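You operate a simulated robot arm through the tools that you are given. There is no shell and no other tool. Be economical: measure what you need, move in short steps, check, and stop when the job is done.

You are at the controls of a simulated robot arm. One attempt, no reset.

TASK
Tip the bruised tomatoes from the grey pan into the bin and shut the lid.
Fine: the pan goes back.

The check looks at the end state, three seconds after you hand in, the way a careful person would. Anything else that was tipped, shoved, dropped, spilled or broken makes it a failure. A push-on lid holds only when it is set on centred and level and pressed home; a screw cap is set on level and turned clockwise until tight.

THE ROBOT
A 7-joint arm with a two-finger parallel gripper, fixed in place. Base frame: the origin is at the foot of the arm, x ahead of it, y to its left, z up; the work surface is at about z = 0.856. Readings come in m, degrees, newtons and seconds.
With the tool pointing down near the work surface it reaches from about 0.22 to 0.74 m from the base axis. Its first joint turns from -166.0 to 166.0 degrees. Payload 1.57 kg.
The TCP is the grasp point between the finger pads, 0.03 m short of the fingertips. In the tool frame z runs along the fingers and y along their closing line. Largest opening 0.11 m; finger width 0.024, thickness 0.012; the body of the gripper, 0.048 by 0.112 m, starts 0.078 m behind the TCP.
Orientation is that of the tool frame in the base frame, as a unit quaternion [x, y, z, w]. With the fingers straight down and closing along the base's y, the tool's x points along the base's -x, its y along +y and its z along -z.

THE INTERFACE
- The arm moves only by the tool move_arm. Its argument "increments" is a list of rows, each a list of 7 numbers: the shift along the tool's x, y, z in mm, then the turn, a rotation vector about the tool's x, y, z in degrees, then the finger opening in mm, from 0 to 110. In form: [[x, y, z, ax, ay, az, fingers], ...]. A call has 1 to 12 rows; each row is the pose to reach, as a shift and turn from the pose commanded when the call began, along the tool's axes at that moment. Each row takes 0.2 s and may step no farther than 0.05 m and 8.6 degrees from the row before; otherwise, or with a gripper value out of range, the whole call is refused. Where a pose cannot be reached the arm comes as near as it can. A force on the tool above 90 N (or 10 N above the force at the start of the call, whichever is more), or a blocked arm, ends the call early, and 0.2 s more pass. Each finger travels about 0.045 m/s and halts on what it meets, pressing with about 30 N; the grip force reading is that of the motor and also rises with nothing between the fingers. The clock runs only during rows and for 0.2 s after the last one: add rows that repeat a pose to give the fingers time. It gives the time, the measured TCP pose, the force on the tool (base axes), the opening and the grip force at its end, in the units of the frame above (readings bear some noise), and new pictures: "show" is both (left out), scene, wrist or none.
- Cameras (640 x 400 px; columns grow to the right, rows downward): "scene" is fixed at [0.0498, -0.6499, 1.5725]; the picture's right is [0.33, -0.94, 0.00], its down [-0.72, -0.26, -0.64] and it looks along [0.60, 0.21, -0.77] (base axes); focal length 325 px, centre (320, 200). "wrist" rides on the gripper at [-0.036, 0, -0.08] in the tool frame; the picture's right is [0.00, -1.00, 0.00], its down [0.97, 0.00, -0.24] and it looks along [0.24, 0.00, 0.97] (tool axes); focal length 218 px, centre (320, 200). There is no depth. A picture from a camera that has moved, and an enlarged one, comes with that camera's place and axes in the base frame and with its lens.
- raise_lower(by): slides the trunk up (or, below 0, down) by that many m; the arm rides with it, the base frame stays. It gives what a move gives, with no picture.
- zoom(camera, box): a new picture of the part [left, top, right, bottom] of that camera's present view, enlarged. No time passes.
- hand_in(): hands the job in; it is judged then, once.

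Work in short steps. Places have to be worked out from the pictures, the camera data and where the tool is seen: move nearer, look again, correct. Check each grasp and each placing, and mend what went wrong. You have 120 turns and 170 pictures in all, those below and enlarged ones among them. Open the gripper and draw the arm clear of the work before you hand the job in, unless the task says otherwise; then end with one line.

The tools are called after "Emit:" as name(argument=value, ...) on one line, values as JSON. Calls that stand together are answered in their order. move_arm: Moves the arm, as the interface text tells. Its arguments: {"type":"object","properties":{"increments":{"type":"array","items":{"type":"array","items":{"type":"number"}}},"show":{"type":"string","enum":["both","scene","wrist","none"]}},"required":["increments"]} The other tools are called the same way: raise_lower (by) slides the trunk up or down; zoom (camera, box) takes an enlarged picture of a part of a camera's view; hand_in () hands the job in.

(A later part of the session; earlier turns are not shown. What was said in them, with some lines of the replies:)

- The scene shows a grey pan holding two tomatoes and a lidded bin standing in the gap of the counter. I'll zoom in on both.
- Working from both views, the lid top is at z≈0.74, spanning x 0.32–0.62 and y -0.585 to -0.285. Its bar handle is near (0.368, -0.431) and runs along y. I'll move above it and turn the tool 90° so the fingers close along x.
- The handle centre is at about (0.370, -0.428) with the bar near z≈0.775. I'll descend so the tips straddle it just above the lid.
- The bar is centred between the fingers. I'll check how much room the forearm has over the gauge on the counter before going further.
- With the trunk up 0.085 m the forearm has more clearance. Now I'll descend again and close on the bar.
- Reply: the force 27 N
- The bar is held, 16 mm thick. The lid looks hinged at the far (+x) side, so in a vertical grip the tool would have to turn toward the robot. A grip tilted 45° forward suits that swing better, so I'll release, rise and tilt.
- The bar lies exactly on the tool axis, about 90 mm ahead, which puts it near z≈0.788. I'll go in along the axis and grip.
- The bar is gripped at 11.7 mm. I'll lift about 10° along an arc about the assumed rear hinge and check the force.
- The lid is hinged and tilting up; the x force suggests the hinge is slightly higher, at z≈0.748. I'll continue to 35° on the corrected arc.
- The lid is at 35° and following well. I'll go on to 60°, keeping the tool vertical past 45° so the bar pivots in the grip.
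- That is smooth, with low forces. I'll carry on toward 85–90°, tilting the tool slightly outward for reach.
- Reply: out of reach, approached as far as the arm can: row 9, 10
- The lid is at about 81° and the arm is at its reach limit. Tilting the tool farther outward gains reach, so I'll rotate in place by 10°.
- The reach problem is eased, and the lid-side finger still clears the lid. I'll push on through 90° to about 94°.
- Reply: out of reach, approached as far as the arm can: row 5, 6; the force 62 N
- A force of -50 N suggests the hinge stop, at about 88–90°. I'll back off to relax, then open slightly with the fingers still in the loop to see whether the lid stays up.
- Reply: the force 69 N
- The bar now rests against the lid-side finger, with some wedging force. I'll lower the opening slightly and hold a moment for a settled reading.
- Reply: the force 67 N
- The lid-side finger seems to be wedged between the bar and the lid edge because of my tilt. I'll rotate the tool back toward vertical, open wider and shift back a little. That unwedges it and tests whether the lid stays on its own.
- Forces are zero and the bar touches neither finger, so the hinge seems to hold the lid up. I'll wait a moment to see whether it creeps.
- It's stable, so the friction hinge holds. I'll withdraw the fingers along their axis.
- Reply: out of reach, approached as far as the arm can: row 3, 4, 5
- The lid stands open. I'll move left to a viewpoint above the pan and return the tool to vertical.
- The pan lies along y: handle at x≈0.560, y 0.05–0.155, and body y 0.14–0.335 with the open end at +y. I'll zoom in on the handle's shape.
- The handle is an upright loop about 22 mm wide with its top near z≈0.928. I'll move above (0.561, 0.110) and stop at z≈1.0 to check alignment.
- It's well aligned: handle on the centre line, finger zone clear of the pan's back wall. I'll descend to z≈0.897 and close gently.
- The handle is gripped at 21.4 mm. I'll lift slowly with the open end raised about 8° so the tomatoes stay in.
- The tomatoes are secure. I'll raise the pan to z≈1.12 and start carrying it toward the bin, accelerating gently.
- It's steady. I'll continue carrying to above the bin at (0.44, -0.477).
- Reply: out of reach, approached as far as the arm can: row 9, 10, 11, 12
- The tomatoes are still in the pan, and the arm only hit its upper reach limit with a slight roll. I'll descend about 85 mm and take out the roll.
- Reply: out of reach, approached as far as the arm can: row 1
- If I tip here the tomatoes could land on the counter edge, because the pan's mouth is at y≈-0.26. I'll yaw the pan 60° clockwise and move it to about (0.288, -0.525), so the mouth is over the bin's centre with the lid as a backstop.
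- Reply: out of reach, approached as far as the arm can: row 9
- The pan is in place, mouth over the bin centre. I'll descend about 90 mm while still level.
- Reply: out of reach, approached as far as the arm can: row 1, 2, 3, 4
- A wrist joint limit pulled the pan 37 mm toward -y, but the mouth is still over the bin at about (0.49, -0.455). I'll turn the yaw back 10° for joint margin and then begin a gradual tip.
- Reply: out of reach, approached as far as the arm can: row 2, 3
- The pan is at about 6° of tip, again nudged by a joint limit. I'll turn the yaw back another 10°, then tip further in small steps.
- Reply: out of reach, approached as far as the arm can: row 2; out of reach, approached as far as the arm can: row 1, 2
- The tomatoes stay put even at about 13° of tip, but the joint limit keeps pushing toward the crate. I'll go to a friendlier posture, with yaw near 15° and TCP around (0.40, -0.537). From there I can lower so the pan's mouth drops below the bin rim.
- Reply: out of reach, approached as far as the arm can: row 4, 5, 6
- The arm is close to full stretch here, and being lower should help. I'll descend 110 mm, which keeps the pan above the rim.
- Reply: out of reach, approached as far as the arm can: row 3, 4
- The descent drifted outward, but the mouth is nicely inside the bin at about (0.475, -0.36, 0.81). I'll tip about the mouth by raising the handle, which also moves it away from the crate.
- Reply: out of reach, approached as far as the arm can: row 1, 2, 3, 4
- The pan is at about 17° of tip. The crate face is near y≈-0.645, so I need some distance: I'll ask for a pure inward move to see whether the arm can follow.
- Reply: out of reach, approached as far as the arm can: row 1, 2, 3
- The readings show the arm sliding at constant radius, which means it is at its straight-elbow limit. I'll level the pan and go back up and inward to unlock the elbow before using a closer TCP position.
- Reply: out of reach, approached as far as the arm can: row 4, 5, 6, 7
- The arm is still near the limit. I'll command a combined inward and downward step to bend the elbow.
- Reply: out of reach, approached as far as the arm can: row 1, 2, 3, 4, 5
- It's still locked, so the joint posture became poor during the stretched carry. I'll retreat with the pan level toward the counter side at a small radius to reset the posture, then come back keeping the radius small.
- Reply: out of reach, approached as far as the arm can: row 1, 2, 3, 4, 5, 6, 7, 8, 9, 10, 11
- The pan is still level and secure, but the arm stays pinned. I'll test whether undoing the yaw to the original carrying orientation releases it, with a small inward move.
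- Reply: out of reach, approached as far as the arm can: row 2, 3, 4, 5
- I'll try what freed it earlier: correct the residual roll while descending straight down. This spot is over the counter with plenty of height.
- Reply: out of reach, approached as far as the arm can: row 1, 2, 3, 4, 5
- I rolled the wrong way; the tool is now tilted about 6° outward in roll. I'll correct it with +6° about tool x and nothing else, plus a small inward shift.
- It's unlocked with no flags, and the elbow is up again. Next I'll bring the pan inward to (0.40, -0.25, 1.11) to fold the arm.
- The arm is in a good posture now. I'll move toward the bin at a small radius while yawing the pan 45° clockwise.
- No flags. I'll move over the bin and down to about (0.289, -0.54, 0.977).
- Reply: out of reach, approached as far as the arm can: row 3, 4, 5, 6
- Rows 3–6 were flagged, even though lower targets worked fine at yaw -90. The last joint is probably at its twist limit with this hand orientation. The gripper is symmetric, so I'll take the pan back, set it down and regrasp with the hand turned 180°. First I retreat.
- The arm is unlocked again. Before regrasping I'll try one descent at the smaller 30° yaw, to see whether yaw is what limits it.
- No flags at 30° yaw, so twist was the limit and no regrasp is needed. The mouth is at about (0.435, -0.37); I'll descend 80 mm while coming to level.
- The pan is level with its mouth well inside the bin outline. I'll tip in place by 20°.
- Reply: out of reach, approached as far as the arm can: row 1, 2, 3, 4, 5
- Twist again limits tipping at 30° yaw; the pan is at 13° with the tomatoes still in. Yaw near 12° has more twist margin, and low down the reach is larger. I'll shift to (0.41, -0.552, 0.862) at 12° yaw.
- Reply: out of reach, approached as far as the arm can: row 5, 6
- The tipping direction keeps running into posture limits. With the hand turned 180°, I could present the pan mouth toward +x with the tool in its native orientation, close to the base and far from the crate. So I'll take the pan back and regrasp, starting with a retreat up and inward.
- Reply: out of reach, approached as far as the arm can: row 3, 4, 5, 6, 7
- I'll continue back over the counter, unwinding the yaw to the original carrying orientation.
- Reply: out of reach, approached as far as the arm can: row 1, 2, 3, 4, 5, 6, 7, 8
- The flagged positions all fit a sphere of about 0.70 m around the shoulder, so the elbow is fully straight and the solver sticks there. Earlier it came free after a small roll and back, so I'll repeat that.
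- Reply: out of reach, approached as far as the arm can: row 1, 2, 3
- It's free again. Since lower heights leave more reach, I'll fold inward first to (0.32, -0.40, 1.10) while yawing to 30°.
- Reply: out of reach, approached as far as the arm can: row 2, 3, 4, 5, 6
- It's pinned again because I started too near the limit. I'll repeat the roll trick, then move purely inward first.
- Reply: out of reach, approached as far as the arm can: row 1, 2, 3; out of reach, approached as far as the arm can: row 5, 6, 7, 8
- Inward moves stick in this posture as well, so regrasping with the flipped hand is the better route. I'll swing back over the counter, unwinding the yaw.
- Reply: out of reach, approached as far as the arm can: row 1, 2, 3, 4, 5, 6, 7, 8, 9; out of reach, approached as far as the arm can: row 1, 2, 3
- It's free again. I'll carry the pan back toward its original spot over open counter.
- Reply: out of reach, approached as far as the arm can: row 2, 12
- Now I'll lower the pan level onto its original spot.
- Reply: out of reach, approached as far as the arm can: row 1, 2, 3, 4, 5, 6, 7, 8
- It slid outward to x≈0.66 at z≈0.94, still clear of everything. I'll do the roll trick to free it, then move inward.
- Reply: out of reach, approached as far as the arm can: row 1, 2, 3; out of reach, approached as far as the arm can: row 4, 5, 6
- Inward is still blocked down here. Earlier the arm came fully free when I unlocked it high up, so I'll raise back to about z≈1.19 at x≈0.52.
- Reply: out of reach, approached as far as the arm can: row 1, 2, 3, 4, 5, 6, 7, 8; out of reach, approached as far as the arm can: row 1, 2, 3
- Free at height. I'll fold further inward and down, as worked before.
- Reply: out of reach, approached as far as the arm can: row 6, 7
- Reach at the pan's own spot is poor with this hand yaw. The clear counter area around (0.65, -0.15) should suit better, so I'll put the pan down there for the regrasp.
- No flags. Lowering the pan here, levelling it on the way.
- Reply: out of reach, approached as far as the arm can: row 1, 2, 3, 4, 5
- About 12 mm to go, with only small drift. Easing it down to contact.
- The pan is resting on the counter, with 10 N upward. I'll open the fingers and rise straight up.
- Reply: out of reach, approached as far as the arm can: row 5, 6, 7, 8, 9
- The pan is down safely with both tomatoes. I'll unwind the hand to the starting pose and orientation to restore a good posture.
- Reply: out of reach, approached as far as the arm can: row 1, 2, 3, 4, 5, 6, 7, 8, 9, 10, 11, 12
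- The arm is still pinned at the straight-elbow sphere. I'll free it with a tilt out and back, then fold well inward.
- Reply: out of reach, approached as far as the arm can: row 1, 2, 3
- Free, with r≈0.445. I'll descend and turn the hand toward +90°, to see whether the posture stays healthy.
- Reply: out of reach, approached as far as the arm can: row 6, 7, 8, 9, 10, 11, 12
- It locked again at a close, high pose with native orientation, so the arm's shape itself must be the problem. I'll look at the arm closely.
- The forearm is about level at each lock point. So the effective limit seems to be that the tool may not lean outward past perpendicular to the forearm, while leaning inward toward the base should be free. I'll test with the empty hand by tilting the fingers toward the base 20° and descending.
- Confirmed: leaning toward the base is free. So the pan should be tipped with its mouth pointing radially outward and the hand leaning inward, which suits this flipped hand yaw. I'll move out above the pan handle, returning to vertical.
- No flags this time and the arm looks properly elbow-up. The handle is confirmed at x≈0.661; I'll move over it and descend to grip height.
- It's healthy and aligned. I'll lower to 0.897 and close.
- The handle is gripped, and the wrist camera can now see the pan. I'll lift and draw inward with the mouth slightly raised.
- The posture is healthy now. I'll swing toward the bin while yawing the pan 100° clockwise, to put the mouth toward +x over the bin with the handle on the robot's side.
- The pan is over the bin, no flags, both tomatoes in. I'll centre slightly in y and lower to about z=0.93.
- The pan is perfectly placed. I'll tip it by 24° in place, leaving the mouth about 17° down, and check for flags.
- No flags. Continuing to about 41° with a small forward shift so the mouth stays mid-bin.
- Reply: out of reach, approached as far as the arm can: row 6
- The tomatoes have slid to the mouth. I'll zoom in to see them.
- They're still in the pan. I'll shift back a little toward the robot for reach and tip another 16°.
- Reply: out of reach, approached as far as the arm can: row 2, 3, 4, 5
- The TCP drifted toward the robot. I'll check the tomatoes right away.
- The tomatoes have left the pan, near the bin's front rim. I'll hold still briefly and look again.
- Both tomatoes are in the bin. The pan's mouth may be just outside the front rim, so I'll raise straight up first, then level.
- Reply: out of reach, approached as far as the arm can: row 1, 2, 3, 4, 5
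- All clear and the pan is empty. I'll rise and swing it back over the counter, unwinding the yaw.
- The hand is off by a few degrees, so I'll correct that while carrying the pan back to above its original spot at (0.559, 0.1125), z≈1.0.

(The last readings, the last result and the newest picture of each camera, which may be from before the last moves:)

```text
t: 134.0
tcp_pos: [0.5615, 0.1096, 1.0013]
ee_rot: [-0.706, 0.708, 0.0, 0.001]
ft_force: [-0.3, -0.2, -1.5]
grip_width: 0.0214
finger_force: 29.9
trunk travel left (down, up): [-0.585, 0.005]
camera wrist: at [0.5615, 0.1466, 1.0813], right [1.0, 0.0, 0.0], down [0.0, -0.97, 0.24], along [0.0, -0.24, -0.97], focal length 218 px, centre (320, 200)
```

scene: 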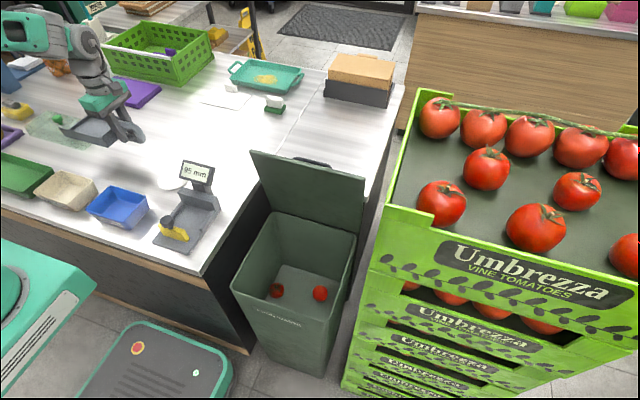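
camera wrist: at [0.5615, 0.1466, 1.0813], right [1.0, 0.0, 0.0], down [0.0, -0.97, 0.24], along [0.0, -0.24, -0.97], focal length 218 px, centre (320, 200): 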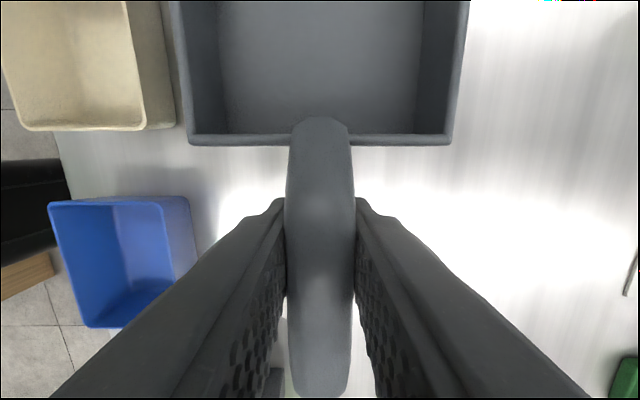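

It's aligned with the original spot. Lowering to contact.

Emit:
move_arm(increments=[[-1, 2, 30, 0, 0, 0, 10], [-2, 2, 60, 0, 0, 0, 10], [-2, 2, 85, 0, 0, 0, 10], [-2, 2, 97, 0, 0, 0, 10], [-2, 2, 104, 0, 0, 0, 10], [-2, 2, 105, 0, 0, 0, 10]], show="scene")

```text
t: 135.4
tcp_pos: [0.5586, 0.1123, 0.8983]
ee_rot: [-0.706, 0.708, -0.001, 0.001]
ft_force: [0.7, -0.9, 4.5]
grip_width: 0.0216
finger_force: 30.2
trunk travel left (down, up): [-0.585, 0.005]
```

scene: 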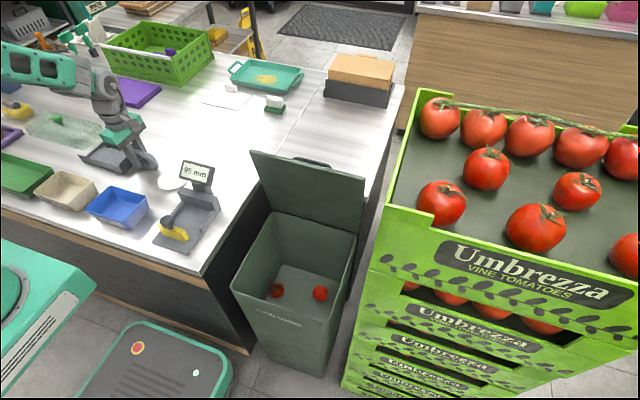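

It's resting on the counter. I'll release and rise straight up, drifting inward.

Emit:
move_arm(increments=[[0, 0, 1, 0, 0, 0, 30], [0, 0, 1, 0, 0, 0, 50], [0, 0, 0, 0, 0, 0, 60], [0, 0, -15, 0, 0, 0, 60], [0, 0, -40, 0, 0, 0, 60], [0, 0, -75, 0, 0, 0, 60], [0, 10, -110, 0, 0, 0, 60], [0, 30, -145, 0, 0, 0, 60], [0, 50, -180, 0, 0, 0, 60], [0, 70, -210, 0, 0, 0, 60]])

Emit:
zoom(camera="scene", box=[0, 60, 240, 260])

```text
t: 137.6
tcp_pos: [0.4879, 0.1107, 1.1057]
ee_rot: [-0.707, 0.707, -0.001, 0.0]
ft_force: [-0.3, -0.7, 0.0]
grip_width: 0.06
finger_force: 0.2
trunk travel left (down, up): [-0.585, 0.005]
camera wrist: at [0.4882, 0.1473, 1.1853], right [1.0, 0.0, 0.0], down [0.0, -0.97, 0.24], along [0.0, -0.24, -0.97], focal length 218 px, centre (320, 200)
```

scene: 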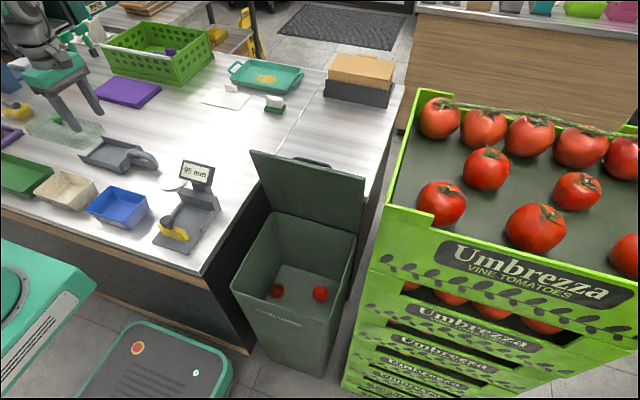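
wrist: 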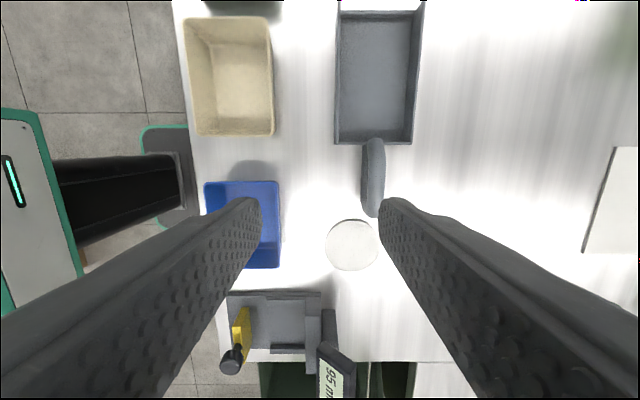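

```text
2.00 times, centred on (120, 160) of scene
camera zoom: at [0.0498, -0.6499, 1.5725], right [0.33, -0.94, 0.0], down [-0.72, -0.26, -0.64], along [0.6, 0.21, -0.77], focal length 650 px, centre (720, 280)
```

zoom: 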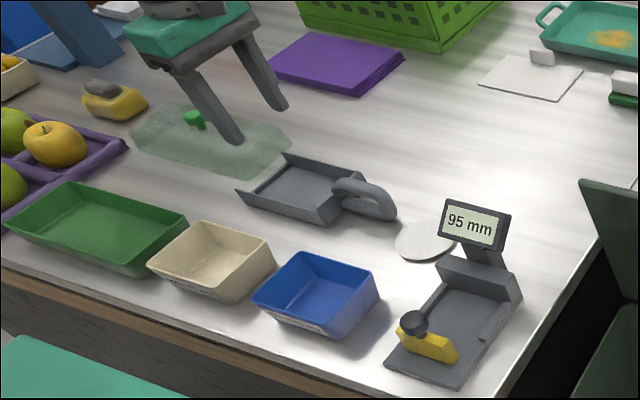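

The pan is back as it was and everything else is undisturbed. To close the lid I'll bring closed fingers behind its upper left corner and draw it down along its arc. First I go to (0.622, -0.20, 1.06), beside the lid.

Emit:
move_arm(increments=[[28, -5, 0, 0, 0, 0, 40], [62, -15, 4, 0, 0, 0, 20], [98, -28, 9, 0, 0, 0, 0], [134, -44, 14, 0, 0, 0, 0], [170, -62, 20, 0, 0, 0, 0], [206, -82, 26, 0, 0, 0, 0], [242, -102, 34, 0, 0, 0, 0], [276, -120, 40, 0, 0, 0, 0], [300, -132, 45, 0, 0, 0, 0], [308, -134, 46, 0, 0, 0, 0]])

```text
t: 139.8
tcp_pos: [0.6208, -0.197, 1.0603]
ee_rot: [-0.707, 0.708, -0.001, 0.001]
ft_force: [0.3, 0.2, 0.3]
grip_width: 0.0
finger_force: 21.5
trunk travel left (down, up): [-0.585, 0.005]
camera wrist: at [0.6207, -0.1605, 1.1401], right [1.0, 0.0, 0.0], down [0.0, -0.97, 0.24], along [0.0, -0.24, -0.97], focal length 218 px, centre (320, 200)
```

scene: 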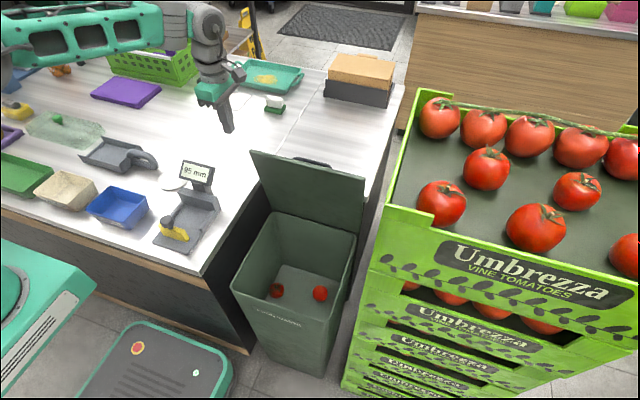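
wrist: 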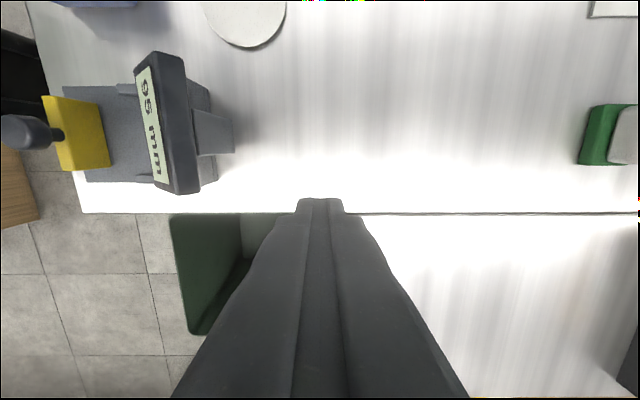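

The path is clear. I'll lower 28 mm and slide toward -y behind the lid, with about 30 mm clearance.

Emit:
move_arm(increments=[[0, -5, 15, 0, 0, 0, 0], [10, -9, 28, 0, 0, 0, 0], [40, -9, 28, 0, 0, 0, 0], [70, -9, 28, 0, 0, 0, 0], [100, -9, 28, 0, 0, 0, 0], [128, -9, 28, 0, 0, 0, 0]])

```text
t: 141.2
tcp_pos: [0.6309, -0.3232, 1.0329]
ee_rot: [-0.706, 0.708, 0.0, 0.0]
ft_force: [-0.1, 0.0, -0.2]
grip_width: 0.0003
finger_force: 20.1
trunk travel left (down, up): [-0.585, 0.005]
camera wrist: at [0.6316, -0.2871, 1.1123], right [1.0, 0.0, 0.0], down [0.0, -0.97, 0.24], along [0.0, -0.24, -0.97], focal length 218 px, centre (320, 200)
```

scene: 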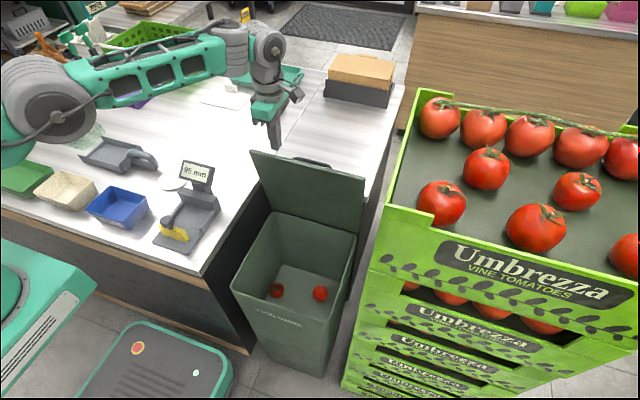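
wrist: 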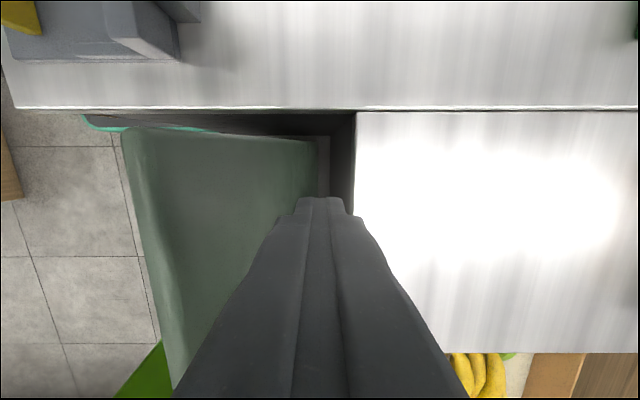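

The fingertip is behind the lid's top-left portion. I'll draw it over from about 82° to 45° along the arc.

Emit:
move_arm(increments=[[0, 20, 0, 0, 0, 0, 0], [0, 37, 1, 0, 0, 0, 0], [0, 52, 4, 0, 0, 0, 0], [0, 68, 8, 0, 0, 0, 0], [0, 85, 13.5, 0, 0, 0, 0], [0, 102.5, 19.6, 0, 0, 0, 0], [0, 117, 26.5, 0, 0, 0, 0], [0, 131, 34, 0, 0, 0, 0], [0, 146, 44, 0, 0, 0, 0], [0, 161, 54, 0, 0, 0, 0], [0, 173, 64, 0, 0, 0, 0], [0, 185, 75, 0, 0, 0, 0]])

```text
t: 143.8
tcp_pos: [0.4448, -0.3232, 0.9578]
ee_rot: [-0.706, 0.708, -0.001, 0.001]
ft_force: [0.3, -0.1, -0.2]
grip_width: 0.0
finger_force: 21.2
trunk travel left (down, up): [-0.585, 0.005]
camera wrist: at [0.4446, -0.2873, 1.0382], right [1.0, 0.0, 0.0], down [0.0, -0.97, 0.24], along [0.0, -0.24, -0.97], focal length 218 px, centre (320, 200)
```

scene: 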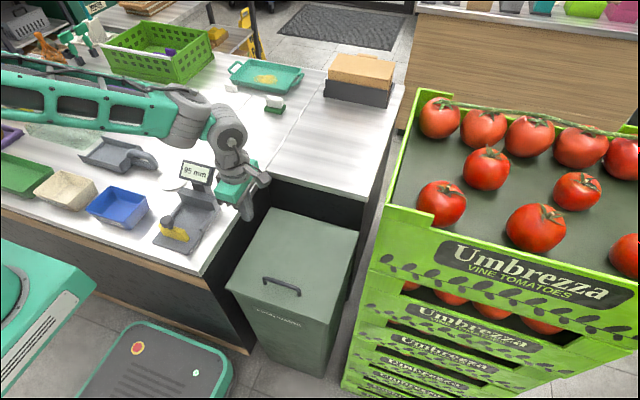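
wrist: 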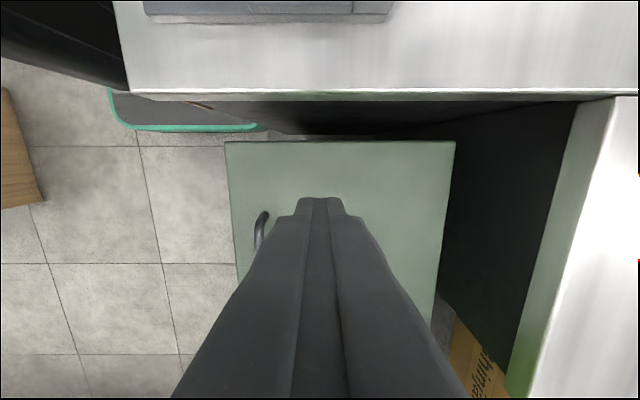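

The lid swung shut on its own. I'll zoom to check that it's fully closed.

Emit:
zoom(camera="scene", box=[210, 190, 370, 340])

Emit:
zoom(camera="scene", box=[60, 100, 260, 260])

```text
2.67 times, centred on (290, 265) of scene
camera zoom: at [0.0498, -0.6499, 1.5725], right [0.33, -0.94, 0.0], down [-0.72, -0.26, -0.64], along [0.6, 0.21, -0.77], focal length 867 px, centre (400, 27)
```

zoom: 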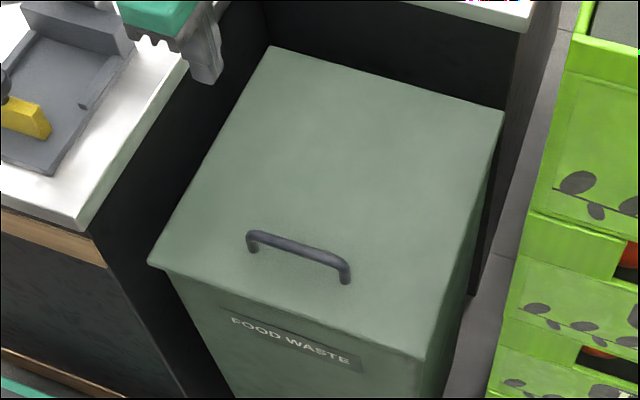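

```text
2.50 times, centred on (160, 180) of scene
camera zoom: at [0.0498, -0.6499, 1.5725], right [0.33, -0.94, 0.0], down [-0.72, -0.26, -0.64], along [0.6, 0.21, -0.77], focal length 812 px, centre (720, 250)
```

zoom: 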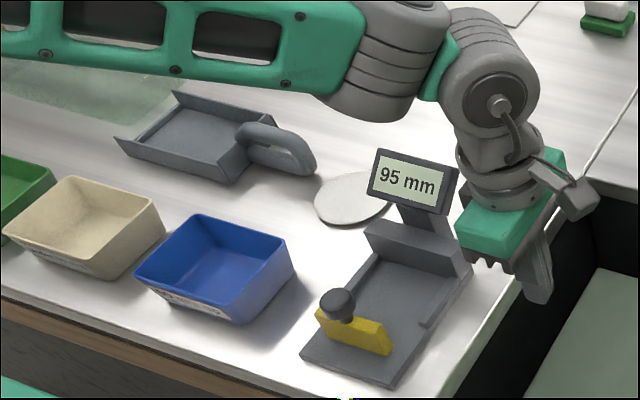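

The lid corners match their original closed position exactly. I'll raise the arm clear and open the gripper.

Emit:
move_arm(increments=[[0, 0, -40, 0, 0, 0, 10], [0, 0, -80, 0, 0, 0, 30], [0, 0, -120, 0, 0, 0, 50], [-20, 0, -160, 0, 0, 0, 70], [-40, 0, -200, 0, 0, 0, 80], [-60, 0, -230, 0, 0, 0, 80], [-70, 0, -240, 0, 0, 0, 80]])

```text
t: 145.4
tcp_pos: [0.4451, -0.2527, 1.1972]
ee_rot: [-0.707, 0.708, 0.0, 0.001]
ft_force: [0.8, -0.2, -0.3]
grip_width: 0.08
finger_force: 0.1
trunk travel left (down, up): [-0.585, 0.005]
camera wrist: at [0.445, -0.2155, 1.2779], right [1.0, 0.0, 0.0], down [0.0, -0.97, 0.24], along [0.0, -0.24, -0.97], focal length 218 px, centre (320, 200)
```

scene: 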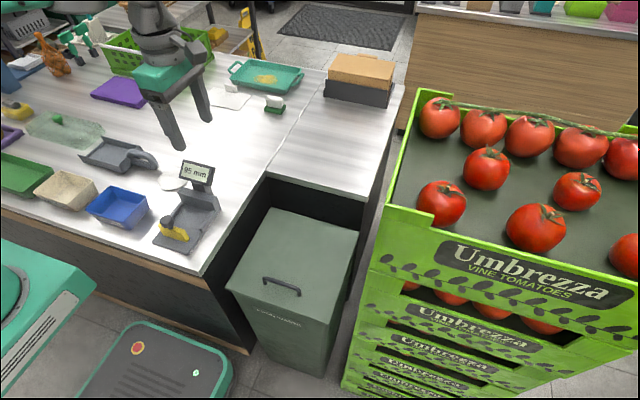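
wrist: 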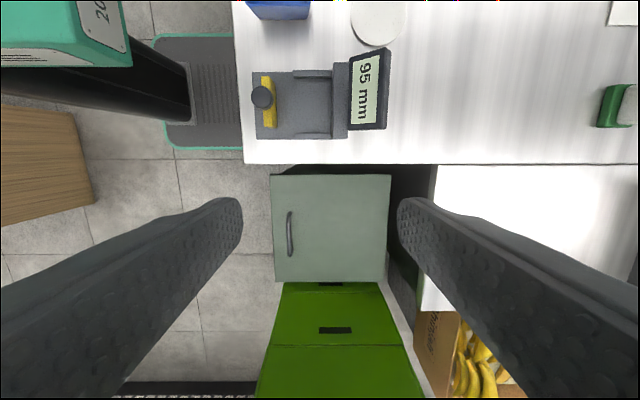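

The tomatoes are in the bin, the lid is shut, the pan is back in place, and the arm is clear with the gripper open. Handing in.

Emit:
hand_in()

```text
The job is handed in.
```

Both bruised tomatoes are in the bin, the lid is shut, the pan is back in its original spot, and I saw nothing else disturbed.
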